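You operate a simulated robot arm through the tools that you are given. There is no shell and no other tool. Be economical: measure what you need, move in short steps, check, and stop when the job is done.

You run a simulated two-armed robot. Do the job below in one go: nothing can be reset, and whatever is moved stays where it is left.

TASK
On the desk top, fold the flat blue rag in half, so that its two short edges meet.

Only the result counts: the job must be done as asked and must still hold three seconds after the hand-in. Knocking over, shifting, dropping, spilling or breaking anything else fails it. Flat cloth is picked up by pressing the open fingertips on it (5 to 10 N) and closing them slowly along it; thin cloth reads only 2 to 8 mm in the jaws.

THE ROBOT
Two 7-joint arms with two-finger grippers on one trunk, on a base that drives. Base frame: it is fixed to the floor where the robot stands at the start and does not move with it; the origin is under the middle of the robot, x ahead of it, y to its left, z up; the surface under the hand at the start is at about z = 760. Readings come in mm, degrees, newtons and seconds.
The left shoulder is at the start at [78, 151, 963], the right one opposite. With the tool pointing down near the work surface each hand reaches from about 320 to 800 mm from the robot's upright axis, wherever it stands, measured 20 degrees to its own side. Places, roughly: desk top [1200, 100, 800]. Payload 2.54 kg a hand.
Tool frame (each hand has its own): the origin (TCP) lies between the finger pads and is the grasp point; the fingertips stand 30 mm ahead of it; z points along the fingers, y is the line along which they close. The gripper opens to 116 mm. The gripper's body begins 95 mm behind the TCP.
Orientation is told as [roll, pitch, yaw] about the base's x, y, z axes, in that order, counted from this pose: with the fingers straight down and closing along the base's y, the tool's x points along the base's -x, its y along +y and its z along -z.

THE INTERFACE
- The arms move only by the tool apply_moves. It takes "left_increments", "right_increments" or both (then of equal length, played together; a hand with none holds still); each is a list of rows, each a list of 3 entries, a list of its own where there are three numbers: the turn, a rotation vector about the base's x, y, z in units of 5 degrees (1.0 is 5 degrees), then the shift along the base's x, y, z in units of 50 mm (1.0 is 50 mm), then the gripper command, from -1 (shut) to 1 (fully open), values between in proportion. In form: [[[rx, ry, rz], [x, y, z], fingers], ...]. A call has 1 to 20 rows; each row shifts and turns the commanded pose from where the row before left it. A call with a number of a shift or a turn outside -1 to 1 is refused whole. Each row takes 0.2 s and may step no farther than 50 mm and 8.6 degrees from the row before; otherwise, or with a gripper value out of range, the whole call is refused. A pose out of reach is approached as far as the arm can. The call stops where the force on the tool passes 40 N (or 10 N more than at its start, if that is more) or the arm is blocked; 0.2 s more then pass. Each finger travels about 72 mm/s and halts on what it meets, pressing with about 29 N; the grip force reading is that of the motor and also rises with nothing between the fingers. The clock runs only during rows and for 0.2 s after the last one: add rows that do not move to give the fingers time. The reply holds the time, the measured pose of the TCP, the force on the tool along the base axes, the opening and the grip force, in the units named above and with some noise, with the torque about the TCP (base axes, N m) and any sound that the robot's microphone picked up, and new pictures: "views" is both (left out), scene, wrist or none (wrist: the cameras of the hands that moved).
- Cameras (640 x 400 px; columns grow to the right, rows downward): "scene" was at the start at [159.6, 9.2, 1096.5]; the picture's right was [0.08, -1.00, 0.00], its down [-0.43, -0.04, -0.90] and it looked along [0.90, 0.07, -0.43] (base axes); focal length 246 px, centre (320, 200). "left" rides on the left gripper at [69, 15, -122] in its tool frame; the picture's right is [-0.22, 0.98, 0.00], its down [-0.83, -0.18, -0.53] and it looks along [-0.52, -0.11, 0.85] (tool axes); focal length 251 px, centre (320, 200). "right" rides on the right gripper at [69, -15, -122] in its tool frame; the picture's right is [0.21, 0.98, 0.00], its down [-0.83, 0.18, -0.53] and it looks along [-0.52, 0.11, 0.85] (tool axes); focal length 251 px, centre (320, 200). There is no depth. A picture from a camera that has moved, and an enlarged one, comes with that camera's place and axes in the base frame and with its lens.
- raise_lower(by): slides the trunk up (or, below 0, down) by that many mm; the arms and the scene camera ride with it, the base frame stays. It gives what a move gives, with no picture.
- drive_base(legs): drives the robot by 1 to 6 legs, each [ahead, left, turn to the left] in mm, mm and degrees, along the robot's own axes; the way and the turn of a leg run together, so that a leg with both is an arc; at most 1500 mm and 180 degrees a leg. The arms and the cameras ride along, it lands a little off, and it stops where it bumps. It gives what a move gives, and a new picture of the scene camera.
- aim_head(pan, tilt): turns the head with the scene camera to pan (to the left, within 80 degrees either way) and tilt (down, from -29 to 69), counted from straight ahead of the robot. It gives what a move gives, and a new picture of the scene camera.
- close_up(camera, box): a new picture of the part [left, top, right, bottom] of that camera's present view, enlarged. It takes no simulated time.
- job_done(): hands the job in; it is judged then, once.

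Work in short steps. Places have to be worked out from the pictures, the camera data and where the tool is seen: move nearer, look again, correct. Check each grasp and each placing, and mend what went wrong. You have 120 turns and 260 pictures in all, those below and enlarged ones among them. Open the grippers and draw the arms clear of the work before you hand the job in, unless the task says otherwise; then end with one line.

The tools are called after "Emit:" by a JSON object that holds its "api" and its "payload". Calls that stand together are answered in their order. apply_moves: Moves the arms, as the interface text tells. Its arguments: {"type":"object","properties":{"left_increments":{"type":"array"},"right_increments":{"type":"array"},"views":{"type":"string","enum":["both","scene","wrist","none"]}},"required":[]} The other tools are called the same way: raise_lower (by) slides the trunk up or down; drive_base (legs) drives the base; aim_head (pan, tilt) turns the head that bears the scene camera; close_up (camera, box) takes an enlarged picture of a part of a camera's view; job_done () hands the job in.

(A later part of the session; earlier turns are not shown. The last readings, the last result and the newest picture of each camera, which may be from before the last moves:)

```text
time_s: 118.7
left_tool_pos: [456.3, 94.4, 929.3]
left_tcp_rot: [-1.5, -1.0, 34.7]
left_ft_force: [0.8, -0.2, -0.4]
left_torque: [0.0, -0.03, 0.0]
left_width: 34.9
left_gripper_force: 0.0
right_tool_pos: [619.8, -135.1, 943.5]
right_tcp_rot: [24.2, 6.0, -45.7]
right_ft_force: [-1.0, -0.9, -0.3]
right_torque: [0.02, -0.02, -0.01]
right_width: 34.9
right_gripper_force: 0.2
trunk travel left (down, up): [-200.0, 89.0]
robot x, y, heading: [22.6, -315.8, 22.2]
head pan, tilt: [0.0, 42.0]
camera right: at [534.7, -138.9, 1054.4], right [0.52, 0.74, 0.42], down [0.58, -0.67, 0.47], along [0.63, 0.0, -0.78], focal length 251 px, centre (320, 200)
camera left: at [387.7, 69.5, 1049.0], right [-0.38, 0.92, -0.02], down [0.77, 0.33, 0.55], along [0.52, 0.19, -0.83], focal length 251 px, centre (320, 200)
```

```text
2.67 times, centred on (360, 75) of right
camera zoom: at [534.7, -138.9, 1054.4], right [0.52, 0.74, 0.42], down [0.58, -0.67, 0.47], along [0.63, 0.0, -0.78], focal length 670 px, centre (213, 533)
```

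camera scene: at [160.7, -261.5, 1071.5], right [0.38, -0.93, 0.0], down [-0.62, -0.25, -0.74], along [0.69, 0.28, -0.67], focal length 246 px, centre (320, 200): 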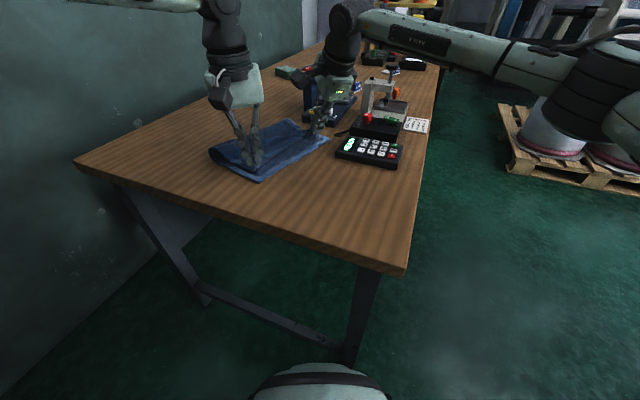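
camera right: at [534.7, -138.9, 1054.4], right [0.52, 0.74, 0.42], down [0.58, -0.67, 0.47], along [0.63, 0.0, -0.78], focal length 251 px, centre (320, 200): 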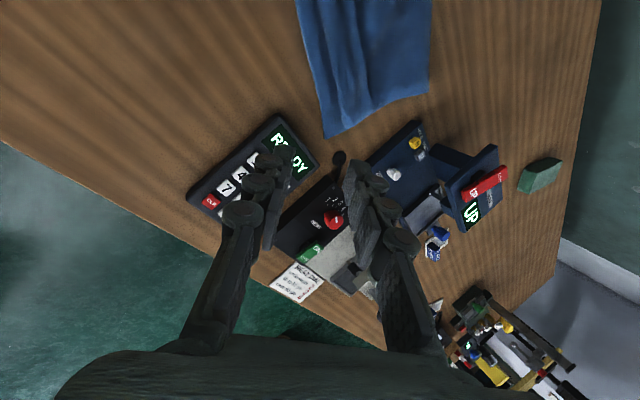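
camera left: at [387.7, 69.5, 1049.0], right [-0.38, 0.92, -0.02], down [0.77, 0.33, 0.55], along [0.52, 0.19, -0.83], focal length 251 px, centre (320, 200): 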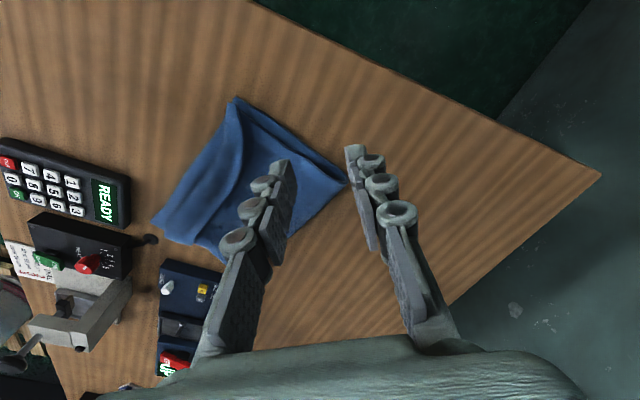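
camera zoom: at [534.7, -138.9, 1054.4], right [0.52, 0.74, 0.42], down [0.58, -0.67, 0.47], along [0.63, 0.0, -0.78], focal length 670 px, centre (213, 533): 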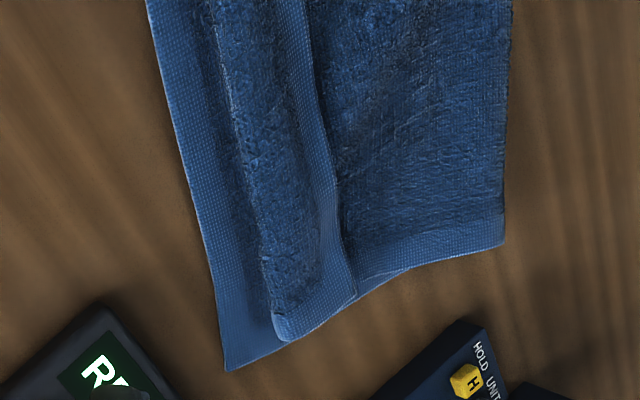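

Up close, the top's hem is folded back on itself: a band about 45 mm wide at the far end, narrowing to about 15 at the near end. I need to re-grip the hem and flip it outward. I'll do the far end first with the right hand, so I'll shift the base, then set the right hand upright at about yaw 29.

Emit:
{"api": "drive_base", "payload": {"legs": [[23, 56, 0]]}}

Emit:
{"api": "apply_moves", "payload": {"right_increments": [[[-0.84, 0.54, 0], [0, 0, 0], -0.4], [[-0.84, 0.54, 0], [0, 0, 0], -0.4], [[-0.84, 0.54, 0], [0, 0, 0], -0.4], [[-0.84, 0.54, 0], [0, 0, 0], -0.4], [[-0.84, 0.54, 0], [0, 0, 0], -0.4], [[0, 0, 1], [0, 0, 0], -0.4], [[0, 0, 1], [0, 0, 0], -0.4], [[0, 0, 1], [0, 0, 0], -0.4], [[0, 0, 1], [0, 0, 0], -0.4], [[0, 0, 1], [0, 0, 0], -0.4], [[0, 0, 1], [0, 0, 0], -0.4], [[0, 0, 1], [0, 0, 0], -0.4], [[0, 0, 1], [0, 0, 0], -0.4], [[0, 0, 1], [0, 0, 0], -0.4], [[0, 0, 1], [0, 0, 0], -0.4], [[0, 0, 1], [0, 0, 0], -0.4], [[0, 0, 1], [0, 0, 0], -0.4], [[0, 0, 1], [0, 0, 0], -0.4], [[0, 0, 1], [0, 0, 0], -0.4], [[0, 0, 1], [0, 0, 0], -0.4]], "views": "none"}}

```text
time_s: 119.9
left_tool_pos: [457.2, 154.1, 930.3]
left_tcp_rot: [-1.5, -1.0, 34.7]
left_ft_force: [-0.3, -0.6, 0.0]
left_torque: [-0.02, -0.02, 0.0]
left_width: 34.8
left_gripper_force: 0.1
right_tool_pos: [620.7, -74.6, 942.0]
right_tcp_rot: [24.0, 5.9, -45.8]
right_ft_force: [0.8, 0.6, 0.2]
right_torque: [-0.01, 0.0, -0.02]
right_width: 34.6
right_gripper_force: 0.1
trunk travel left (down, up): [-200.0, 89.0]
robot x, y, heading: [20.6, -260.8, 22.1]
head pan, tilt: [0.0, 42.0]
camera scene: at [160.6, -200.6, 1071.4], right [0.38, -0.93, 0.0], down [-0.62, -0.25, -0.74], along [0.69, 0.28, -0.67], focal length 246 px, centre (320, 200)
```

scene: 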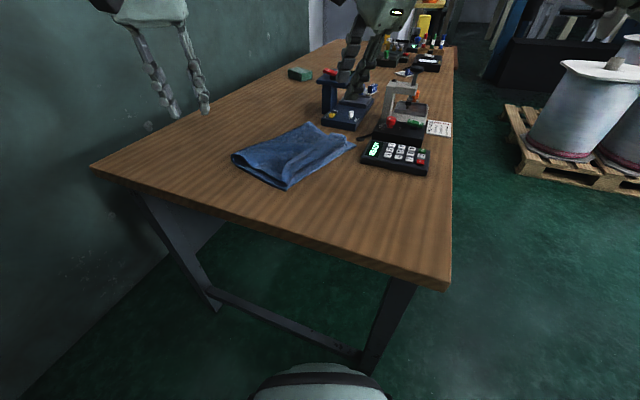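

```text
time_s: 124.1
left_tool_pos: [455.8, 154.1, 928.7]
left_tcp_rot: [-1.5, -1.1, 34.6]
left_ft_force: [-0.7, -0.2, -0.1]
left_torque: [-0.01, 0.01, 0.01]
left_width: 34.5
left_gripper_force: 0.1
right_tool_pos: [619.4, -74.9, 943.0]
right_tcp_rot: [-0.1, 0.0, 28.0]
right_ft_force: [0.3, -0.5, 0.5]
right_torque: [-0.01, 0.02, 0.01]
right_width: 35.0
right_gripper_force: 0.1
trunk travel left (down, up): [-200.0, 89.0]
robot x, y, heading: [19.6, -256.9, 21.9]
head pan, tilt: [0.0, 42.0]
```

Emit:
{"api": "apply_moves", "payload": {"right_increments": [[[0, 0, 0], [0.35, 0.29, -0.3], -0.45], [[0, 0, 0], [0.35, 0.29, -0.3], -0.45], [[0, 0, 0], [0.34, 0.29, -0.4], -0.45], [[0, 0, 0], [0.34, 0.29, -0.6], -0.45], [[0, 0, 0], [0, 0, -0.7], -0.45]], "views": "wrist"}}

Emit:
{"api": "close_up", "payload": {"camera": "scene", "box": [230, 95, 390, 215]}}

```text
time_s: 125.3
left_tool_pos: [457.1, 155.3, 928.4]
left_tcp_rot: [-1.4, -0.9, 34.8]
left_ft_force: [0.3, -0.2, 0.8]
left_torque: [0.02, 0.0, -0.01]
left_width: 34.9
left_gripper_force: 0.0
right_tool_pos: [687.5, -20.3, 826.8]
right_tcp_rot: [-0.2, 0.1, 27.8]
right_ft_force: [0.3, -0.2, -0.6]
right_torque: [-0.03, 0.0, 0.02]
right_width: 31.8
right_gripper_force: 0.0
trunk travel left (down, up): [-200.0, 89.0]
robot x, y, heading: [19.9, -259.1, 22.1]
head pan, tilt: [0.0, 42.0]
camera right: at [635.5, -65.9, 948.2], right [-0.65, 0.76, 0.0], down [0.64, 0.55, 0.53], along [0.41, 0.34, -0.85], focal length 251 px, centre (320, 200)
```

right: 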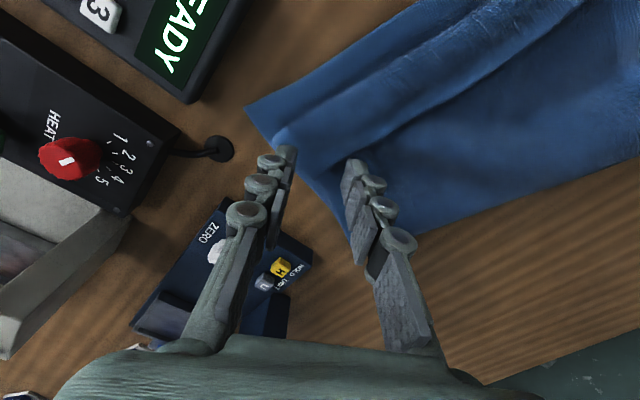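

```text
3.33 times, centred on (310, 155) of scene
camera zoom: at [160.8, -200.8, 1071.4], right [0.38, -0.93, 0.0], down [-0.62, -0.25, -0.74], along [0.69, 0.28, -0.67], focal length 819 px, centre (353, 350)
```

zoom: 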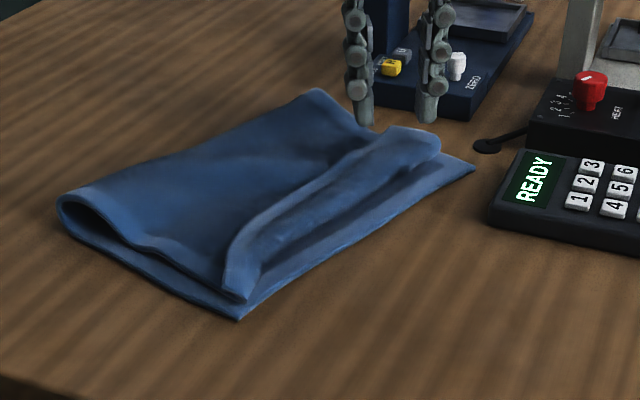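

I'll turn the right hand to close along the hem (yaw ≈65) and centre it near (670,−2).

Emit:
{"api": "apply_moves", "payload": {"right_increments": [[[0, 0, 1], [-0.05, 0.05, 0], -0.4], [[0, 0, 1], [-0.05, 0.05, 0], -0.4], [[0, 0, 1], [-0.05, 0.05, 0], -0.4], [[0, 0, 1], [-0.05, 0.05, 0], -0.4], [[0, 0, 1], [-0.05, 0.05, 0], -0.4], [[0, 0, 1], [-0.05, 0.05, -0.1], -0.4], [[0, 0, 1], [-0.05, 0.05, -0.2], -0.4]], "views": "wrist"}}

Emit:
{"api": "close_up", "payload": {"camera": "right", "box": [200, 50, 460, 230]}}

```text
time_s: 126.9
left_tool_pos: [456.9, 154.7, 929.6]
left_tcp_rot: [-1.5, -1.1, 34.7]
left_ft_force: [0.1, 0.5, 0.5]
left_torque: [-0.02, -0.03, 0.04]
left_width: 34.7
left_gripper_force: 0.1
right_tool_pos: [683.2, -20.6, 821.0]
right_tcp_rot: [0.0, 0.1, 52.0]
right_ft_force: [-0.4, 0.8, 0.2]
right_torque: [-0.03, -0.03, 0.0]
right_width: 34.9
right_gripper_force: 0.0
right hand out of reach, approached as far as the arm can: row 6, 7
trunk travel left (down, up): [-200.0, 89.0]
robot x, y, heading: [16.8, -256.1, 22.0]
head pan, tilt: [0.0, 42.0]
camera right: at [654.3, -84.9, 942.5], right [-0.9, 0.43, 0.0], down [0.36, 0.76, 0.53], along [0.23, 0.48, -0.85], focal length 251 px, centre (320, 200)
```

right: 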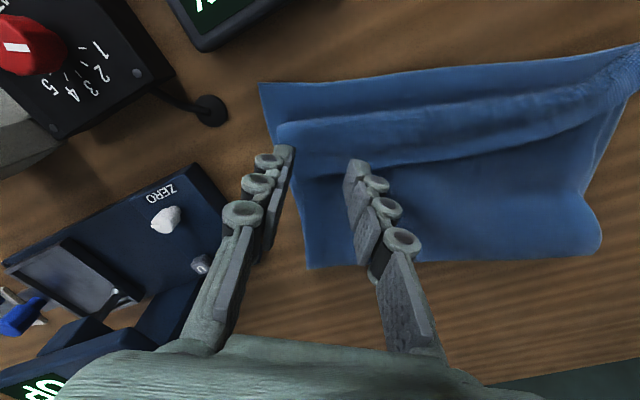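

```text
2.22 times, centred on (330, 140) of right
camera zoom: at [654.3, -84.9, 942.5], right [-0.9, 0.43, 0.0], down [0.36, 0.76, 0.53], along [0.23, 0.48, -0.85], focal length 559 px, centre (298, 333)
```

zoom: 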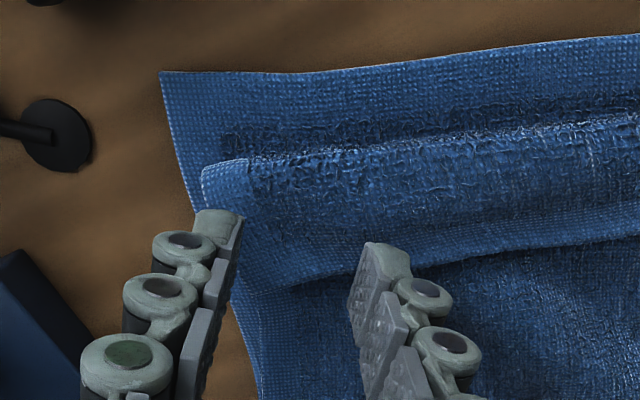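

This gives an excellent view: the hem is clear and the fingers align with it. The contact point should be about 20 mm further toward the hem, so I'll shift the base +y 20 and the arm −x 8.

Emit:
{"api": "drive_base", "payload": {"legs": [[8, 20, 0]]}}

Emit:
{"api": "apply_moves", "payload": {"right_increments": [[[0, 0, 0], [-0.16, 0.05, -0.2], -0.4], [[0, 0, 0], [0, 0, -0.1], -0.4]], "views": "none"}}

Emit:
{"api": "close_up", "payload": {"camera": "right", "box": [200, 50, 460, 230]}}

```text
time_s: 127.8
left_tool_pos: [455.7, 177.1, 929.7]
left_tcp_rot: [-1.5, -1.0, 34.7]
left_ft_force: [-0.5, -0.4, -0.5]
left_torque: [-0.03, 0.02, -0.01]
left_width: 34.8
left_gripper_force: 0.2
right_tool_pos: [684.4, 0.4, 821.7]
right_tcp_rot: [-0.1, 0.0, 52.0]
right_ft_force: [0.2, 0.2, -0.7]
right_torque: [-0.01, 0.03, -0.02]
right_width: 34.5
right_gripper_force: 0.0
trunk travel left (down, up): [-200.0, 89.0]
robot x, y, heading: [22.1, -236.7, 22.1]
head pan, tilt: [0.0, 42.0]
camera scene: at [160.4, -179.0, 1071.4], right [0.38, -0.93, 0.0], down [-0.62, -0.25, -0.74], along [0.69, 0.28, -0.67], focal length 246 px, centre (320, 200)
```

scene: 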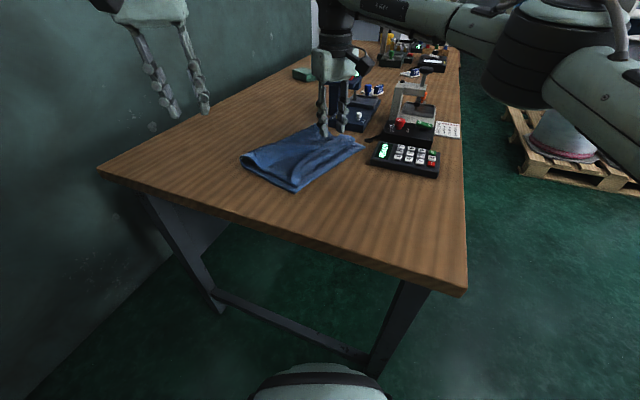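

```text
time_s: 128.4
left_tool_pos: [457.1, 177.0, 929.4]
left_tcp_rot: [-1.5, -1.1, 34.8]
left_ft_force: [-0.2, -0.3, 0.3]
left_torque: [-0.02, -0.03, 0.02]
left_width: 35.0
left_gripper_force: 0.0
right_tool_pos: [676.5, 2.5, 806.9]
right_tcp_rot: [-0.2, -0.1, 52.0]
right_ft_force: [-0.1, 0.1, -0.5]
right_torque: [0.01, 0.0, -0.03]
right_width: 34.7
right_gripper_force: 0.0
trunk travel left (down, up): [-200.0, 89.0]
robot x, y, heading: [22.7, -234.4, 22.3]
head pan, tilt: [0.0, 42.0]
```

```text
2.22 times, centred on (330, 140) of right
camera zoom: at [646.4, -60.5, 926.9], right [-0.9, 0.43, 0.0], down [0.36, 0.76, 0.53], along [0.23, 0.48, -0.84], focal length 559 px, centre (298, 333)
```

zoom: 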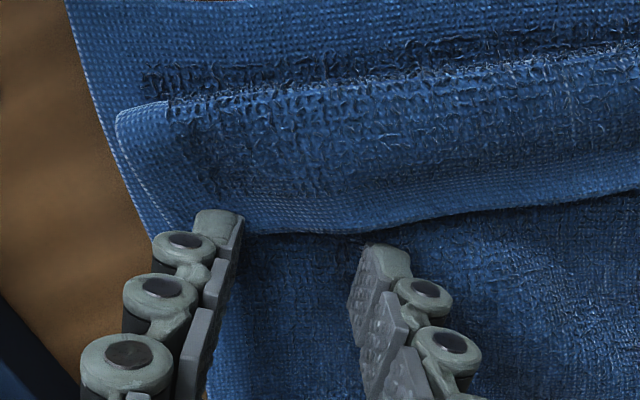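

Slightly past the hem now. I'll move back about 10 mm and lower until the fingers press lightly.

Emit:
{"api": "apply_moves", "payload": {"right_increments": [[[0, 0, 0], [-0.07, -0.17, 0], -0.4], [[0, 0, 0], [0, 0, -0.08], -0.4], [[0, 0, 0], [0, 0, 0], -0.4]], "views": "none"}}

Emit:
{"api": "close_up", "payload": {"camera": "right", "box": [200, 50, 460, 230]}}

```text
time_s: 129.2
left_tool_pos: [456.6, 176.1, 930.8]
left_tcp_rot: [-1.5, -1.2, 34.8]
left_ft_force: [0.0, 0.1, -0.3]
left_torque: [0.01, -0.03, 0.02]
left_width: 34.8
left_gripper_force: 0.2
right_tool_pos: [672.8, -4.9, 802.5]
right_tcp_rot: [-0.1, -0.1, 52.0]
right_ft_force: [0.9, -0.4, 0.2]
right_torque: [-0.01, -0.02, 0.01]
right_width: 34.7
right_gripper_force: 0.2
trunk travel left (down, up): [-200.0, 89.0]
robot x, y, heading: [21.0, -237.9, 22.0]
head pan, tilt: [0.0, 42.0]
```

```text
2.22 times, centred on (330, 140) of right
camera zoom: at [642.7, -69.4, 923.3], right [-0.9, 0.43, 0.0], down [0.36, 0.76, 0.53], along [0.23, 0.48, -0.85], focal length 559 px, centre (298, 333)
```

zoom: 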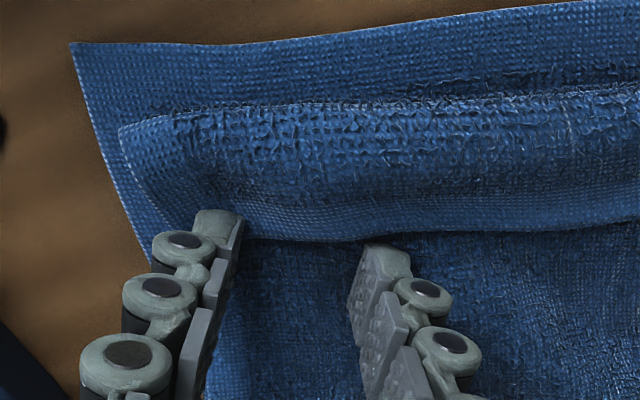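

Emit:
{"api": "apply_moves", "payload": {"right_increments": [[[0, 0, 0], [-0.06, -0.15, 0], -0.4], [[0, 0, 0], [0, 0, -0.06], -0.4], [[0, 0, 0], [0, 0, 0], -0.4]], "views": "none"}}

Emit:
{"api": "close_up", "payload": {"camera": "right", "box": [200, 50, 460, 230]}}

```text
time_s: 130.0
left_tool_pos: [455.9, 175.8, 928.8]
left_tcp_rot: [-1.5, -1.1, 34.8]
left_ft_force: [0.3, -0.1, -0.8]
left_torque: [-0.01, 0.01, 0.01]
left_width: 34.7
left_gripper_force: 0.1
right_tool_pos: [669.8, -12.0, 799.6]
right_tcp_rot: [-0.1, -0.1, 52.1]
right_ft_force: [-0.1, 0.0, 2.8]
right_torque: [-0.04, -0.04, -0.01]
right_width: 34.7
right_gripper_force: 0.1
trunk travel left (down, up): [-200.0, 89.0]
robot x, y, heading: [20.5, -238.0, 22.3]
head pan, tilt: [0.0, 42.0]
```

```text
2.22 times, centred on (330, 140) of right
camera zoom: at [640.0, -76.4, 920.9], right [-0.9, 0.43, 0.0], down [0.36, 0.76, 0.53], along [0.23, 0.48, -0.85], focal length 559 px, centre (298, 333)
```

zoom: 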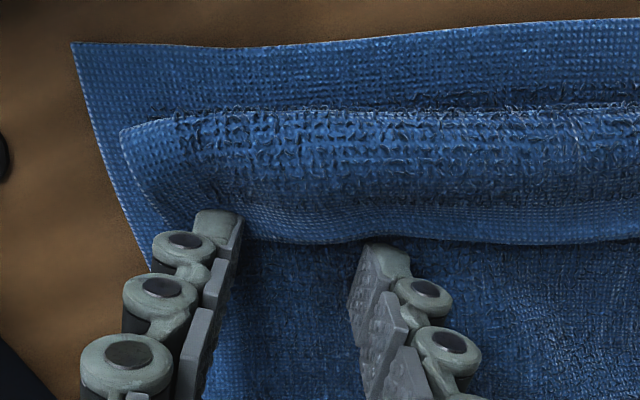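

Emit:
{"api": "apply_moves", "payload": {"right_increments": [[[0, 0, 0], [0, 0, 0.08], -0.4], [[0, 0, 0], [-0.08, -0.19, 0], -0.4], [[0, 0, 0], [0, 0, -0.1], -0.4], [[0, 0, 0], [0, 0, 0], -0.4]], "views": "none"}}

Emit:
{"api": "close_up", "payload": {"camera": "right", "box": [200, 50, 460, 230]}}

```text
time_s: 131.0
left_tool_pos: [455.4, 176.3, 930.5]
left_tcp_rot: [-1.5, -1.1, 34.8]
left_ft_force: [0.3, -0.3, 0.2]
left_torque: [0.01, -0.01, 0.02]
left_width: 34.9
left_gripper_force: 0.0
right_tool_pos: [666.6, -21.5, 798.4]
right_tcp_rot: [-0.1, -0.1, 52.1]
right_ft_force: [0.6, 0.8, 4.1]
right_torque: [-0.06, 0.02, -0.03]
right_width: 34.7
right_gripper_force: 0.0
trunk travel left (down, up): [-200.0, 89.0]
robot x, y, heading: [17.4, -235.5, 22.2]
head pan, tilt: [0.0, 42.0]
```

```text
2.22 times, centred on (330, 140) of right
camera zoom: at [635.7, -85.9, 919.9], right [-0.9, 0.43, 0.0], down [0.36, 0.76, 0.54], along [0.23, 0.48, -0.84], focal length 559 px, centre (298, 333)
```

zoom: 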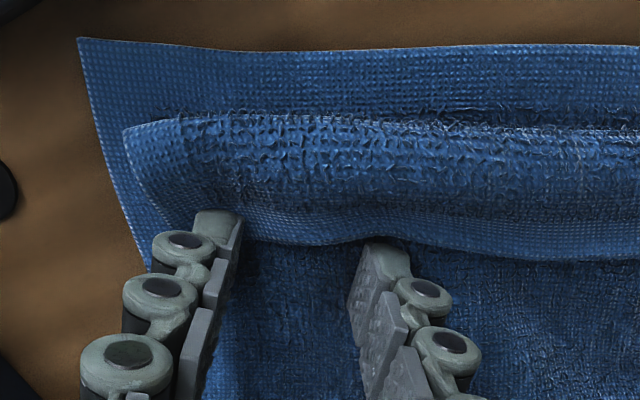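

The fingers are bumping the hem rather than sitting on it. I'll lift 12 mm, move 14 mm further in and come down on top of the flap.

Emit:
{"api": "apply_moves", "payload": {"right_increments": [[[0, 0, 0], [0, 0, 0.3], -0.4], [[0, 0, 0], [-0.1, -0.26, 0], -0.4], [[0, 0, 0], [0, 0, -0.15], -0.4], [[0, 0, 0], [0, 0, -0.1], -0.4], [[0, 0, 0], [0, 0, 0], -0.4]], "views": "none"}}

Emit:
{"api": "close_up", "payload": {"camera": "right", "box": [200, 50, 460, 230]}}

```text
time_s: 132.2
left_tool_pos: [455.5, 177.4, 928.8]
left_tcp_rot: [-1.4, -1.1, 34.8]
left_ft_force: [0.8, 0.1, 0.3]
left_torque: [0.02, -0.01, 0.01]
left_width: 34.9
left_gripper_force: 0.0
right_tool_pos: [662.0, -34.1, 802.5]
right_tcp_rot: [-0.1, -0.1, 52.0]
right_ft_force: [-0.6, -1.3, 0.9]
right_torque: [-0.05, -0.04, -0.01]
right_width: 34.8
right_gripper_force: 0.2
trunk travel left (down, up): [-200.0, 89.0]
robot x, y, heading: [21.4, -241.1, 22.3]
head pan, tilt: [0.0, 42.0]
```

```text
2.22 times, centred on (330, 140) of right
camera zoom: at [631.1, -98.9, 922.3], right [-0.9, 0.43, 0.0], down [0.36, 0.76, 0.53], along [0.23, 0.48, -0.85], focal length 559 px, centre (298, 333)
```

zoom: 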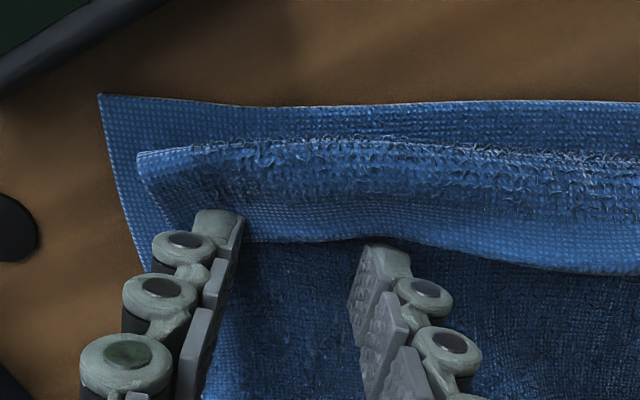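

Pushing the hem actually unrolls it: the flap narrowed from 47 to 35 mm. But the far corner is only about 18 mm from the calculator, so I'll first drag the whole rag back +y by pressing on its middle and driving.

Emit:
{"api": "apply_moves", "payload": {"right_increments": [[[0, 0, 0], [0, 0, 0.6], -0.4], [[0, 0, 0], [-0.3, 0.3, 0.2], 0], [[0, 0, 0], [-0.3, 0.4, 0], 0]], "views": "none"}}

Emit:
{"api": "drive_base", "payload": {"legs": [[8, 20, 0]]}}

Emit:
{"api": "close_up", "payload": {"camera": "right", "box": [0, 0, 640, 400]}}

```text
time_s: 133.0
left_tool_pos: [456.7, 175.8, 928.6]
left_tcp_rot: [-1.5, -1.1, 34.8]
left_ft_force: [0.0, -0.2, -0.1]
left_torque: [0.03, 0.0, 0.01]
left_width: 34.6
left_gripper_force: 0.1
right_tool_pos: [629.9, -1.3, 840.8]
right_tcp_rot: [-0.2, 0.0, 51.9]
right_ft_force: [-0.2, 0.4, 0.3]
right_torque: [0.0, 0.0, 0.03]
right_width: 58.2
right_gripper_force: 0.0
trunk travel left (down, up): [-200.0, 89.0]
robot x, y, heading: [21.0, -239.5, 22.2]
head pan, tilt: [0.0, 42.0]
```

```text
time_s: 133.9
left_tool_pos: [456.1, 198.0, 929.7]
left_tcp_rot: [-1.6, -1.0, 34.8]
left_ft_force: [0.4, 0.4, 0.2]
left_torque: [-0.03, 0.03, -0.01]
left_width: 34.7
left_gripper_force: 0.0
right_tool_pos: [629.9, 20.9, 839.4]
right_tcp_rot: [0.0, -0.1, 51.9]
right_ft_force: [0.2, 0.1, 0.1]
right_torque: [-0.01, 0.0, -0.05]
right_width: 58.1
right_gripper_force: 0.1
trunk travel left (down, up): [-200.0, 89.0]
robot x, y, heading: [17.8, -218.0, 22.3]
head pan, tilt: [0.0, 42.0]
camera scene: at [160.1, -157.6, 1071.4], right [0.38, -0.93, 0.0], down [-0.62, -0.25, -0.74], along [0.69, 0.28, -0.67], focal length 246 px, centre (320, 200)
```

scene: 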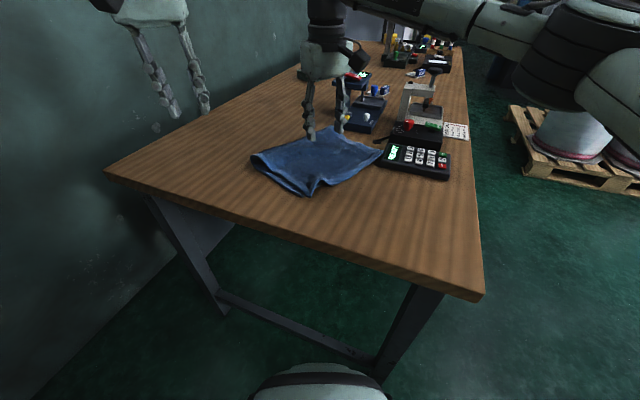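

```text
1.00 times, centred on (320, 200) of right (not enlarged: the box is as wide or as high as the picture)
camera zoom: at [600.5, -44.1, 961.6], right [-0.9, 0.43, 0.0], down [0.36, 0.76, 0.53], along [0.23, 0.48, -0.85], focal length 251 px, centre (320, 200)
```

zoom: 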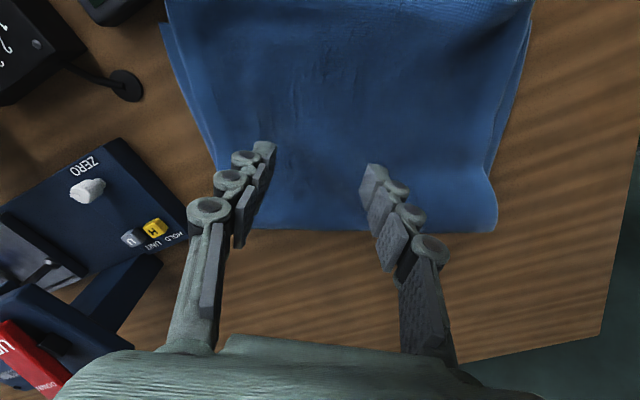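

Emit:
{"api": "close_up", "payload": {"camera": "scene", "box": [240, 100, 400, 220]}}

```text
3.33 times, centred on (320, 160) of scene
camera zoom: at [160.1, -157.6, 1071.4], right [0.38, -0.93, 0.0], down [-0.62, -0.25, -0.74], along [0.69, 0.28, -0.67], focal length 819 px, centre (320, 333)
```

zoom: 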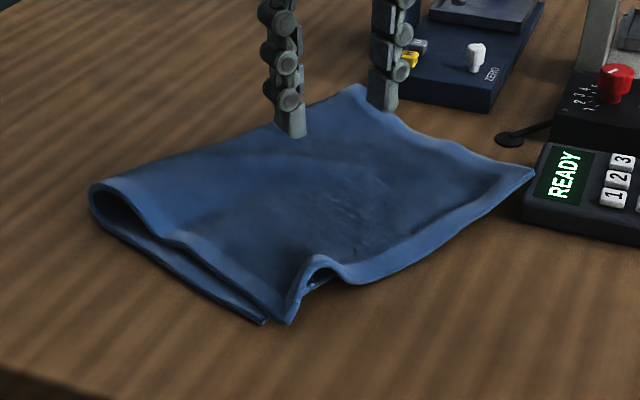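

The lift flipped the flap outward, and the top edge now lies outside. Its far corner is very close to the calculator, so I'll press on the rag's middle and drag it back +y.

Emit:
{"api": "apply_moves", "payload": {"right_increments": [[[0, 0, 0], [0, 0, -0.4], 0], [[0, 0, 0], [0, 0, -0.25], 0], [[0, 0, 0], [0, 0, -0.06], 0], [[0, 0, 0], [0, 0, 0], 0]], "views": "none"}}

```text
time_s: 134.9
left_tool_pos: [456.0, 197.5, 929.1]
left_tcp_rot: [-1.5, -1.2, 34.8]
left_ft_force: [-0.2, -0.3, -1.0]
left_torque: [0.01, 0.03, -0.02]
left_width: 34.7
left_gripper_force: 0.1
right_tool_pos: [630.3, 18.4, 805.4]
right_tcp_rot: [-0.1, 0.0, 52.0]
right_ft_force: [0.0, 0.5, 0.5]
right_torque: [0.01, 0.0, -0.01]
right_width: 58.0
right_gripper_force: 0.1
trunk travel left (down, up): [-200.0, 89.0]
robot x, y, heading: [18.2, -217.2, 22.1]
head pan, tilt: [0.0, 42.0]
```

Emit:
{"api": "apply_moves", "payload": {"right_increments": [[[0, 0, 0], [0, 0, -0.1], 0], [[0, 0, 0], [0, 0, -0.06], 0], [[0, 0, 0], [0, 0, 0], 0]], "views": "none"}}

```text
time_s: 135.7
left_tool_pos: [456.1, 197.8, 928.3]
left_tcp_rot: [-1.5, -1.1, 34.8]
left_ft_force: [0.3, 0.0, -0.5]
left_torque: [-0.01, 0.01, 0.0]
left_width: 34.3
left_gripper_force: 0.1
right_tool_pos: [630.4, 20.2, 795.9]
right_tcp_rot: [0.0, -0.1, 52.1]
right_ft_force: [-0.5, 0.5, 0.2]
right_torque: [0.03, 0.03, 0.0]
right_width: 57.9
right_gripper_force: 0.3
trunk travel left (down, up): [-200.0, 89.0]
robot x, y, heading: [17.9, -212.6, 22.2]
head pan, tilt: [0.0, 42.0]
```

Emit:
{"api": "apply_moves", "payload": {"right_increments": [[[0, 0, 0], [0, 0, -0.05], 0], [[0, 0, 0], [0, 0, 0], 0]], "views": "none"}}

```text
time_s: 136.3
left_tool_pos: [454.9, 197.1, 929.3]
left_tcp_rot: [-1.5, -1.1, 34.9]
left_ft_force: [-0.5, 0.0, 0.6]
left_torque: [-0.03, -0.04, 0.01]
left_width: 34.8
left_gripper_force: 0.0
right_tool_pos: [629.6, 19.8, 794.6]
right_tcp_rot: [-0.1, -0.1, 52.0]
right_ft_force: [0.9, 0.5, 4.9]
right_torque: [0.04, 0.01, -0.03]
right_width: 58.3
right_gripper_force: 0.1
trunk travel left (down, up): [-200.0, 89.0]
robot x, y, heading: [21.7, -217.9, 21.9]
head pan, tilt: [0.0, 42.0]
```

It presses with 5 N. I'll drag +y by driving the base 40.

Emit:
{"api": "drive_base", "payload": {"legs": [[15, 37, 0]]}}

Emit:
{"api": "close_up", "payload": {"camera": "scene", "box": [240, 100, 400, 220]}}

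```text
time_s: 137.4
left_tool_pos: [455.7, 238.8, 929.4]
left_tcp_rot: [-1.6, -1.0, 34.7]
left_ft_force: [0.1, -0.1, -0.2]
left_torque: [0.02, 0.0, 0.0]
left_width: 34.6
left_gripper_force: 0.1
right_tool_pos: [629.4, 59.5, 794.1]
right_tcp_rot: [-0.1, -0.1, 52.0]
right_ft_force: [0.1, 1.2, 4.9]
right_torque: [0.06, -0.02, -0.02]
right_width: 58.5
right_gripper_force: 0.1
trunk travel left (down, up): [-200.0, 89.0]
robot x, y, heading: [19.7, -177.7, 22.4]
head pan, tilt: [0.0, 42.0]
camera scene: at [159.6, -118.0, 1071.5], right [0.38, -0.93, 0.0], down [-0.62, -0.25, -0.74], along [0.69, 0.28, -0.67], focal length 246 px, centre (320, 200)
```

scene: 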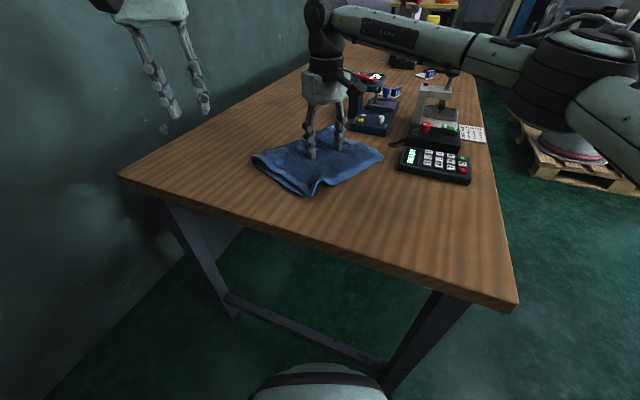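

```text
3.33 times, centred on (320, 160) of scene
camera zoom: at [159.6, -118.0, 1071.5], right [0.38, -0.93, 0.0], down [-0.62, -0.25, -0.74], along [0.69, 0.28, -0.67], focal length 819 px, centre (320, 333)
```

zoom: 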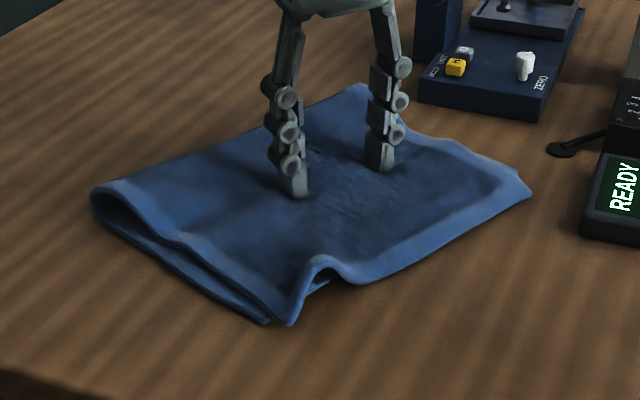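

The rag moved as a unit and the calculator is untouched. I'll lift the right hand and look from above at the two edges.

Emit:
{"api": "apply_moves", "payload": {"right_increments": [[[0, 0, 0], [0, 0, 0.8], 0], [[0, 0, 0], [0, -0.4, 0.8], 0], [[0, 0, 0], [0, -0.8, 0.4], 0], [[0, 0, 0], [0, -0.8, 0], 0]], "views": "wrist"}}

Emit:
{"api": "close_up", "payload": {"camera": "right", "box": [120, 0, 520, 250]}}

Emit:
{"api": "close_up", "payload": {"camera": "scene", "box": [260, 120, 390, 200]}}

```text
time_s: 138.4
left_tool_pos: [455.6, 237.5, 928.8]
left_tcp_rot: [-1.4, -1.1, 34.7]
left_ft_force: [0.0, 0.3, -0.1]
left_torque: [0.01, -0.01, -0.02]
left_width: 34.6
left_gripper_force: 0.0
right_tool_pos: [632.1, -42.3, 895.2]
right_tcp_rot: [0.0, -0.1, 52.0]
right_ft_force: [0.0, -0.2, 0.1]
right_torque: [-0.01, 0.02, -0.02]
right_width: 58.1
right_gripper_force: 0.0
trunk travel left (down, up): [-200.0, 89.0]
robot x, y, heading: [17.4, -177.1, 22.5]
head pan, tilt: [0.0, 42.0]
camera right: at [602.0, -106.5, 1015.8], right [-0.9, 0.43, 0.0], down [0.36, 0.76, 0.54], along [0.23, 0.48, -0.84], focal length 251 px, centre (320, 200)
```

right: 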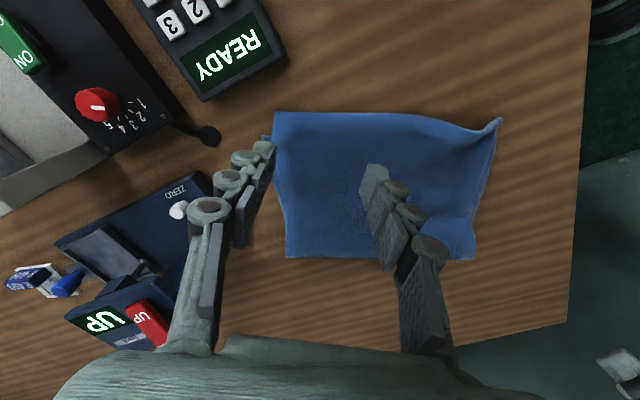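

```text
1.60 times, centred on (320, 125) of right
camera zoom: at [602.0, -106.5, 1015.8], right [-0.9, 0.43, 0.0], down [0.36, 0.76, 0.54], along [0.23, 0.48, -0.84], focal length 402 px, centre (320, 320)
```

zoom: 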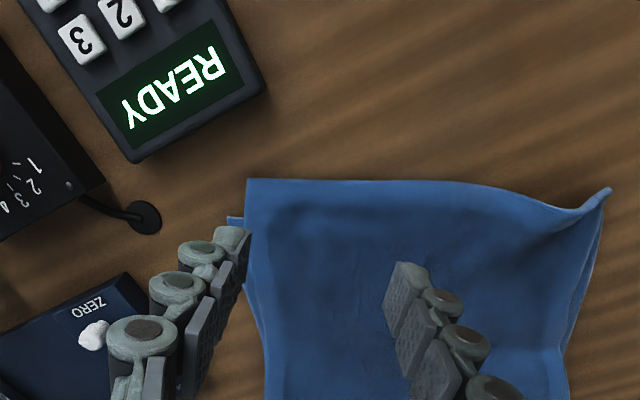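

```text
4.92 times, centred on (325, 160) of scene
camera zoom: at [160.1, -118.3, 1071.5], right [0.38, -0.93, 0.0], down [-0.62, -0.25, -0.74], along [0.69, 0.28, -0.67], focal length 1210 px, centre (295, 397)
```

zoom: 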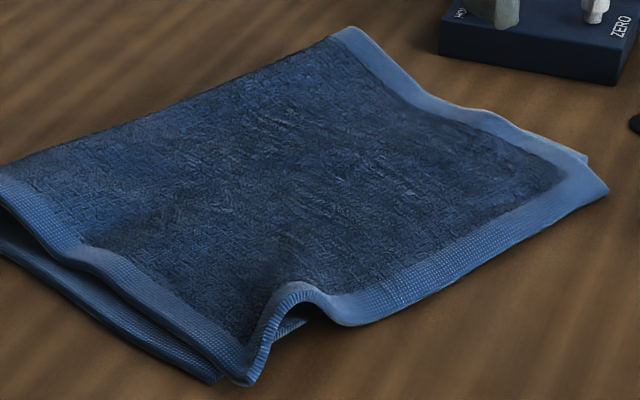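

That looks great: the top is flat, its edge overhanging the bottom edge by about 22 mm at the far end and 13 mm at the near end, with a small ripple near the near corner. I'll grip the overhanging far corner to shift it back and stretch the ripple out.

Emit:
{"api": "apply_moves", "payload": {"right_increments": [[[0, 0, 0], [0.13, -0.13, -0.6], -0.4], [[0, 0, 0], [0.13, -0.13, -0.6], -0.4], [[0, 0, 0], [0, 0, -0.44], -0.4]], "views": "none"}}

Emit:
{"api": "close_up", "payload": {"camera": "right", "box": [160, 30, 480, 230]}}

```text
time_s: 139.2
left_tool_pos: [455.0, 238.5, 929.9]
left_tcp_rot: [-1.5, -1.0, 34.7]
left_ft_force: [0.0, -0.5, -0.5]
left_torque: [0.02, -0.03, -0.05]
left_width: 34.8
left_gripper_force: 0.1
right_tool_pos: [644.2, -53.6, 812.4]
right_tcp_rot: [-0.1, -0.1, 51.9]
right_ft_force: [-0.5, 0.7, -0.2]
right_torque: [0.04, 0.0, 0.03]
right_width: 34.7
right_gripper_force: 0.1
trunk travel left (down, up): [-200.0, 89.0]
robot x, y, heading: [19.9, -176.5, 22.1]
head pan, tilt: [0.0, 42.0]
```

```text
2.00 times, centred on (320, 130) of right
camera zoom: at [614.4, -118.4, 934.7], right [-0.9, 0.43, 0.0], down [0.36, 0.76, 0.54], along [0.23, 0.48, -0.84], focal length 503 px, centre (320, 340)
```

zoom: 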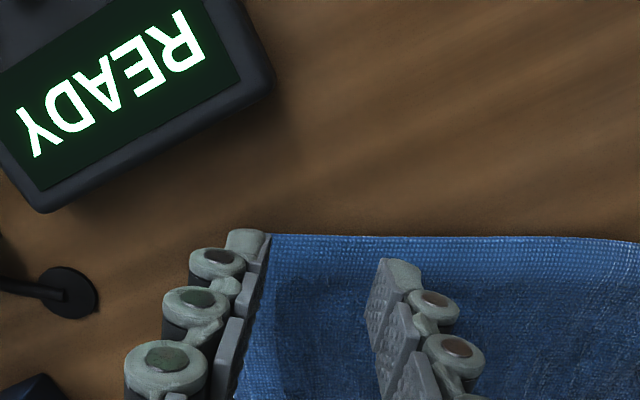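

Emit:
{"api": "apply_moves", "payload": {"right_increments": [[[0, 0, 0], [-0.34, 0.22, -0.1], -0.4], [[0, 0, 0], [0, 0, -0.14], -0.4], [[0, 0, 0], [0, 0, 0], -0.4]], "views": "none"}}

Emit:
{"api": "close_up", "payload": {"camera": "right", "box": [160, 30, 480, 230]}}

```text
time_s: 140.0
left_tool_pos: [456.1, 237.3, 929.4]
left_tcp_rot: [-1.4, -1.1, 34.8]
left_ft_force: [0.5, -0.8, 0.2]
left_torque: [0.02, 0.0, 0.01]
left_width: 34.8
left_gripper_force: 0.0
right_tool_pos: [627.5, -43.0, 801.3]
right_tcp_rot: [-0.1, -0.1, 51.9]
right_ft_force: [-0.8, 0.2, -0.2]
right_torque: [0.01, 0.01, -0.01]
right_width: 34.6
right_gripper_force: 0.2
trunk travel left (down, up): [-200.0, 89.0]
robot x, y, heading: [19.2, -175.9, 22.0]
head pan, tilt: [0.0, 42.0]
```

```text
2.00 times, centred on (320, 130) of right
camera zoom: at [597.2, -107.6, 922.7], right [-0.9, 0.43, 0.0], down [0.36, 0.76, 0.54], along [0.23, 0.48, -0.84], focal length 503 px, centre (320, 340)
```

zoom: 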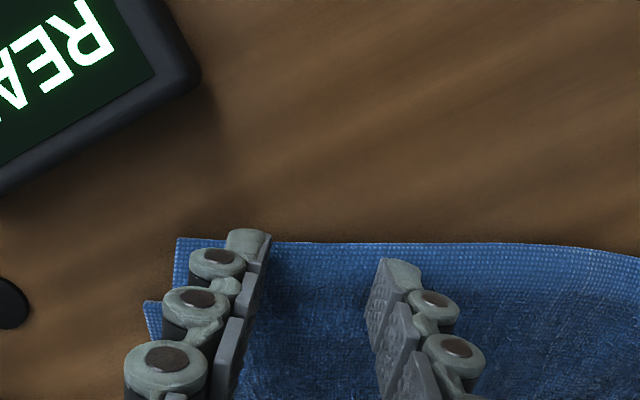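

Good placement over the hem. Now I'll press down.

Emit:
{"api": "apply_moves", "payload": {"right_increments": [[[0, 0, 0], [0, 0, -0.1], -0.4], [[0, 0, 0], [0, 0, -0.04], -0.4], [[0, 0, 0], [0, 0, 0], -0.4]], "views": "none"}}

```text
time_s: 140.8
left_tool_pos: [455.9, 236.6, 930.7]
left_tcp_rot: [-1.4, -1.0, 34.7]
left_ft_force: [-1.1, 0.6, 0.9]
left_torque: [0.0, 0.0, 0.03]
left_width: 34.8
left_gripper_force: 0.1
right_tool_pos: [626.3, -43.4, 794.3]
right_tcp_rot: [-0.1, -0.1, 51.9]
right_ft_force: [1.2, 0.2, 2.5]
right_torque: [0.03, 0.0, -0.01]
right_width: 34.9
right_gripper_force: 0.1
trunk travel left (down, up): [-200.0, 89.0]
robot x, y, heading: [16.2, -178.8, 22.1]
head pan, tilt: [0.0, 42.0]
```

Emit:
{"api": "apply_moves", "payload": {"right_increments": [[[0, 0, 0], [0, 0, -0.04], -0.4], [[0, 0, 0], [0, 0, 0], -0.47], [[0, 0, 0], [0, 0, 0], -0.54], [[0, 0, 0], [0, 0, 0], -0.6], [[0, 0, 0], [0, 0, 0], -0.66], [[0, 0, 0], [0, 0, 0], -0.72], [[0, 0, 0], [0, 0, 0], -0.78], [[0, 0, 0], [0, 0, 0], -0.84], [[0, 0, 0], [0, 0, 0], -0.9], [[0, 0, 0], [0, 0, 0], -0.96], [[0, 0, 0], [0, 0, 0], -1], [[0, 0, 0], [0, 0, 0], -1]], "views": "none"}}

Emit:
{"api": "close_up", "payload": {"camera": "right", "box": [160, 30, 480, 230]}}

```text
time_s: 143.4
left_tool_pos: [455.0, 237.6, 929.2]
left_tcp_rot: [-1.5, -1.1, 34.9]
left_ft_force: [0.1, -0.2, -0.3]
left_torque: [-0.01, -0.01, -0.02]
left_width: 34.6
left_gripper_force: 0.1
right_tool_pos: [626.6, -43.3, 792.7]
right_tcp_rot: [-0.1, -0.1, 52.0]
right_ft_force: [0.4, -1.3, 8.5]
right_torque: [0.0, -0.01, -0.02]
right_width: 4.2
right_gripper_force: 28.6
trunk travel left (down, up): [-200.0, 89.0]
robot x, y, heading: [23.3, -173.5, 21.8]
head pan, tilt: [0.0, 42.0]
```

```text
2.00 times, centred on (320, 130) of right
camera zoom: at [596.0, -107.5, 913.4], right [-0.9, 0.43, 0.0], down [0.36, 0.76, 0.54], along [0.23, 0.48, -0.84], focal length 503 px, centre (320, 340)
```

zoom: 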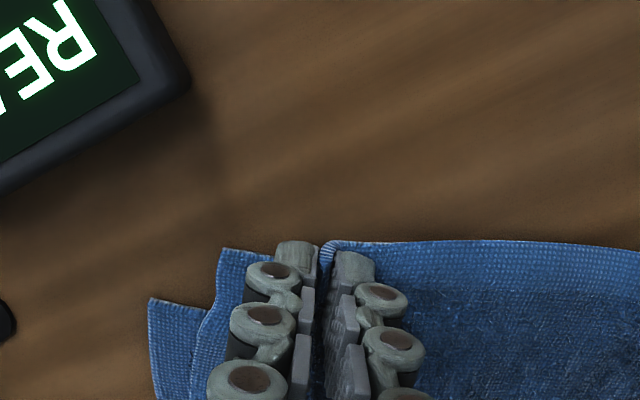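

It grips the hem alone (4.2 mm). I'll lift 12 mm, shift (+19,+17), set it down and release slowly.

Emit:
{"api": "apply_moves", "payload": {"right_increments": [[[0, 0, 0], [0, 0, 0.15], -1], [[0, 0, 0], [0.1, 0, 0.15], -1], [[0, 0, 0], [0.1, 0.12, 0], -1], [[0, 0, 0], [0.1, 0.12, 0], -1], [[0, 0, 0], [0.08, 0.12, 0], -1], [[0, 0, 0], [0, 0, -0.13], -1], [[0, 0, 0], [0, 0, -0.13], -1]], "views": "none"}}

Emit:
{"api": "close_up", "payload": {"camera": "right", "box": [100, 0, 580, 300]}}

Emit:
{"api": "close_up", "payload": {"camera": "scene", "box": [240, 100, 400, 220]}}

```text
time_s: 145.0
left_tool_pos: [456.6, 239.0, 930.6]
left_tcp_rot: [-1.5, -1.1, 34.9]
left_ft_force: [-0.5, 0.0, 0.1]
left_torque: [0.01, -0.01, 0.01]
left_width: 34.7
left_gripper_force: 0.0
right_tool_pos: [646.4, -25.2, 794.7]
right_tcp_rot: [-0.1, -0.2, 52.0]
right_ft_force: [0.0, 0.0, 1.9]
right_torque: [0.08, 0.0, 0.02]
right_width: 4.2
right_gripper_force: 28.9
trunk travel left (down, up): [-200.0, 89.0]
robot x, y, heading: [20.0, -177.2, 22.1]
head pan, tilt: [0.0, 42.0]
```

```text
1.33 times, centred on (340, 150) of right
camera zoom: at [615.6, -88.8, 915.5], right [-0.9, 0.43, 0.0], down [0.36, 0.76, 0.54], along [0.23, 0.48, -0.84], focal length 335 px, centre (293, 267)
```

zoom: 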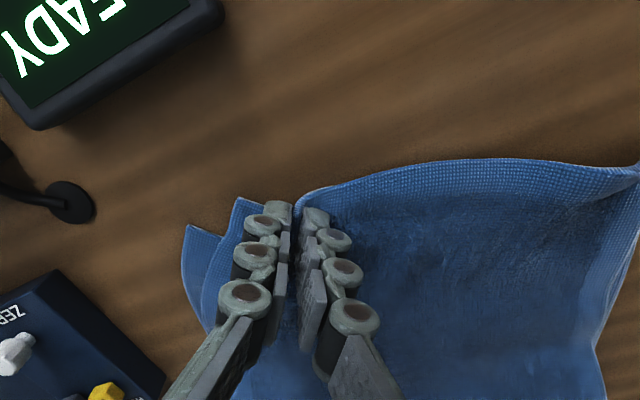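

```text
3.33 times, centred on (320, 160) of scene
camera zoom: at [159.8, -118.0, 1071.5], right [0.38, -0.93, 0.0], down [-0.62, -0.25, -0.74], along [0.69, 0.28, -0.67], focal length 819 px, centre (320, 333)
```

zoom: 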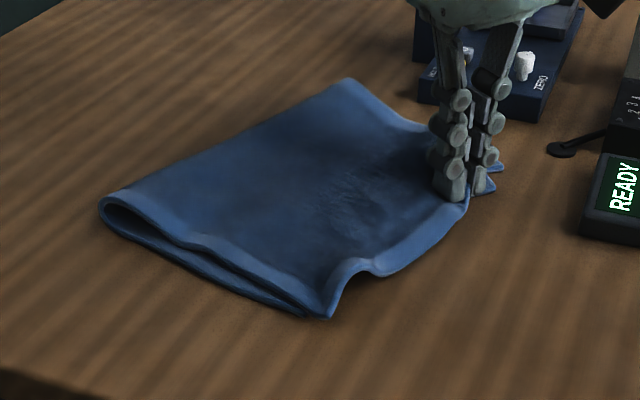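

Emit:
{"api": "apply_moves", "payload": {"right_increments": [[[0, 0, 0], [0.08, 0.04, -0.04], -1], [[0, 0, 0], [0, 0, 0], -0.9], [[0, 0, 0], [0, 0, 0], -0.8], [[0, 0, 0], [0, 0, 0], -0.7], [[0, 0, 0], [0, 0, 0], -0.6], [[0, 0, 0], [0, 0, 0], -0.5], [[0, 0, 0], [0, 0, 0], -0.4], [[0, 0, 0], [0, 0, 0.2], -0.3], [[0, 0, 0], [0, 0, 0.8], -0.3], [[0, 0, 0], [0, -0.5, 0.8], -0.3], [[0, 0, 0], [-0.3, -0.6, 0], -0.3]], "views": "none"}}

Emit:
{"api": "close_up", "payload": {"camera": "right", "box": [140, 0, 620, 300]}}

Emit:
{"api": "close_up", "payload": {"camera": "scene", "box": [240, 110, 380, 210]}}

```text
time_s: 147.4
left_tool_pos: [456.0, 237.7, 930.3]
left_tcp_rot: [-1.4, -1.1, 34.8]
left_ft_force: [0.1, -0.7, 0.3]
left_torque: [-0.02, 0.01, 0.0]
left_width: 34.6
left_gripper_force: 0.0
right_tool_pos: [632.0, -76.2, 880.4]
right_tcp_rot: [-0.2, -0.1, 52.0]
right_ft_force: [0.7, 0.3, -0.8]
right_torque: [0.01, 0.03, -0.02]
right_width: 40.6
right_gripper_force: 0.1
trunk travel left (down, up): [-200.0, 89.0]
robot x, y, heading: [18.6, -174.4, 22.3]
head pan, tilt: [0.0, 42.0]
```

```text
1.33 times, centred on (380, 150) of right
camera zoom: at [602.6, -140.4, 1002.1], right [-0.9, 0.43, 0.0], down [0.36, 0.76, 0.53], along [0.23, 0.48, -0.84], focal length 335 px, centre (240, 267)
```

zoom: 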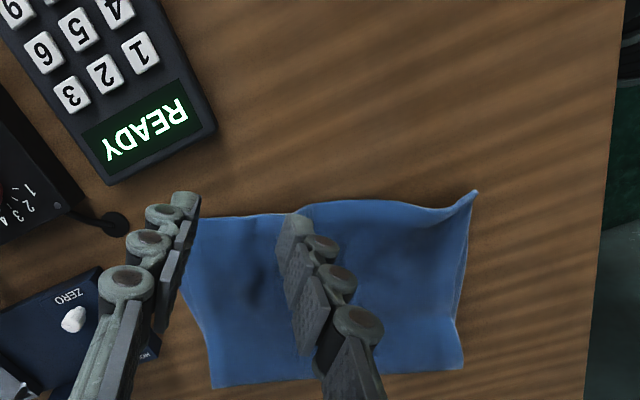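

```text
4.00 times, centred on (310, 160) of scene
camera zoom: at [160.0, -118.3, 1071.5], right [0.38, -0.93, 0.0], down [-0.62, -0.25, -0.74], along [0.69, 0.28, -0.67], focal length 983 px, centre (360, 360)
```

zoom: 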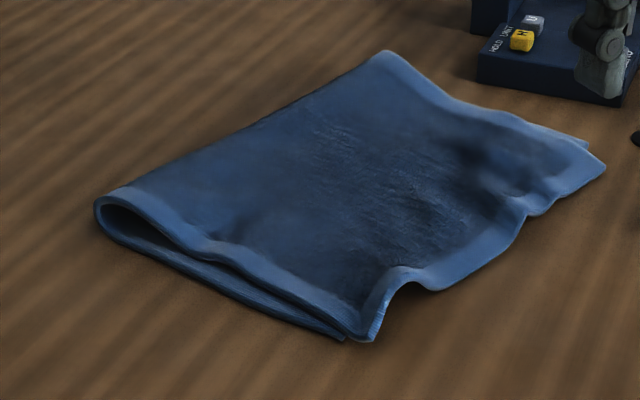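

Now the overhang is about 12 mm near and 20 mm far, because the bottom followed along. I'll pin the rag with the left hand and shift the far corner again. First reposition the base.

Emit:
{"api": "drive_base", "payload": {"legs": [[-21, -52, 0]]}}

Emit:
{"api": "apply_moves", "payload": {"left_increments": [[[0, 0, 0], [0.5, -0.4, -0.3], -1], [[0, 0, 0], [0.5, -0.4, -0.3], -1], [[0, 0, 0], [0.5, -0.4, -0.4], -1], [[0, 0, 0], [0.3, -0.2, -0.6], -1]], "right_increments": [[[0, 0, 0], [0.2, 0.5, 0], -0.4], [[0, 0, 0], [0.2, 0.5, 0], -0.4], [[0, 0, 0], [0.2, 0.5, -0.3], -0.4], [[0, 0, 0], [0.08, 0.2, -0.6], -0.4]], "views": "wrist"}}

```text
time_s: 148.5
left_tool_pos: [457.7, 181.7, 931.7]
left_tcp_rot: [-1.5, -1.0, 34.7]
left_ft_force: [-0.2, -0.8, -0.6]
left_torque: [0.05, -0.02, 0.02]
left_width: 35.0
left_gripper_force: 0.1
right_tool_pos: [633.1, -132.1, 881.7]
right_tcp_rot: [-0.1, 0.0, 52.0]
right_ft_force: [0.0, 0.7, -0.1]
right_torque: [0.01, -0.03, 0.02]
right_width: 40.5
right_gripper_force: 0.1
trunk travel left (down, up): [-200.0, 89.0]
robot x, y, heading: [23.4, -234.6, 22.1]
head pan, tilt: [0.0, 42.0]
camera scene: at [160.0, -174.2, 1071.5], right [0.38, -0.93, 0.0], down [-0.62, -0.25, -0.74], along [0.69, 0.28, -0.67], focal length 246 px, centre (320, 200)
```

scene: 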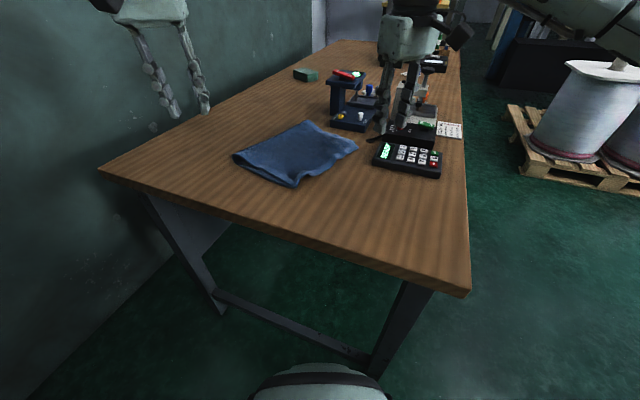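

```text
time_s: 149.5
left_tool_pos: [523.1, 126.1, 849.1]
left_tcp_rot: [-1.6, -1.1, 34.7]
left_ft_force: [1.1, 0.0, 0.6]
left_torque: [0.02, 0.0, -0.02]
left_width: 0.0
left_gripper_force: 29.2
left hand out of reach, approached as far as the arm can: row 3, 4
right_tool_pos: [665.3, -45.9, 833.7]
right_tcp_rot: [0.0, 0.1, 51.8]
right_ft_force: [0.5, 0.5, 0.5]
right_torque: [-0.03, 0.06, -0.03]
right_width: 34.6
right_gripper_force: 0.1
trunk travel left (down, up): [-200.0, 89.0]
robot x, y, heading: [20.4, -234.7, 21.9]
head pan, tilt: [0.0, 42.0]
camera right: at [637.5, -110.8, 955.5], right [-0.9, 0.43, 0.0], down [0.37, 0.76, 0.53], along [0.23, 0.48, -0.85], focal length 251 px, centre (320, 200)
camera left: at [454.9, 99.7, 967.3], right [-0.38, 0.92, -0.02], down [0.76, 0.33, 0.56], along [0.52, 0.19, -0.83], focal length 251 px, centre (320, 200)
```

right: 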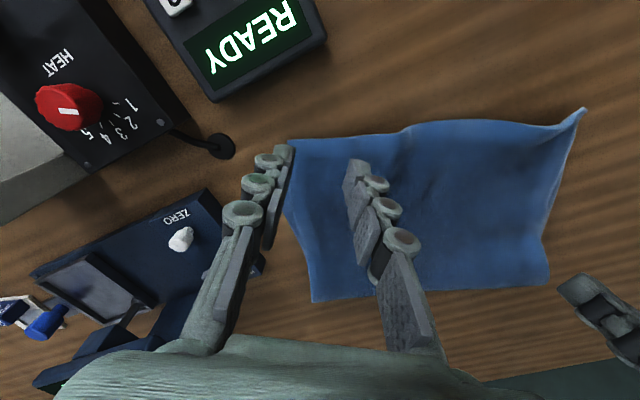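
left: 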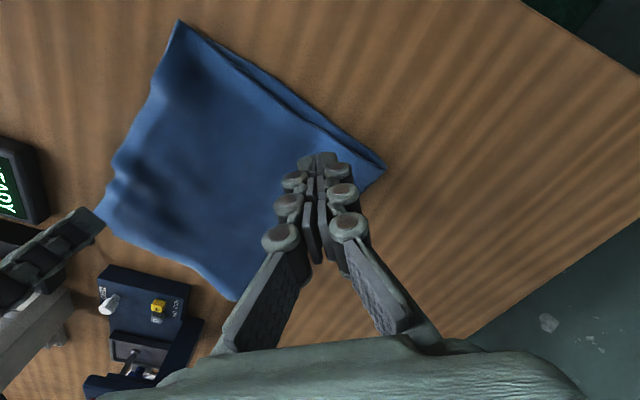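

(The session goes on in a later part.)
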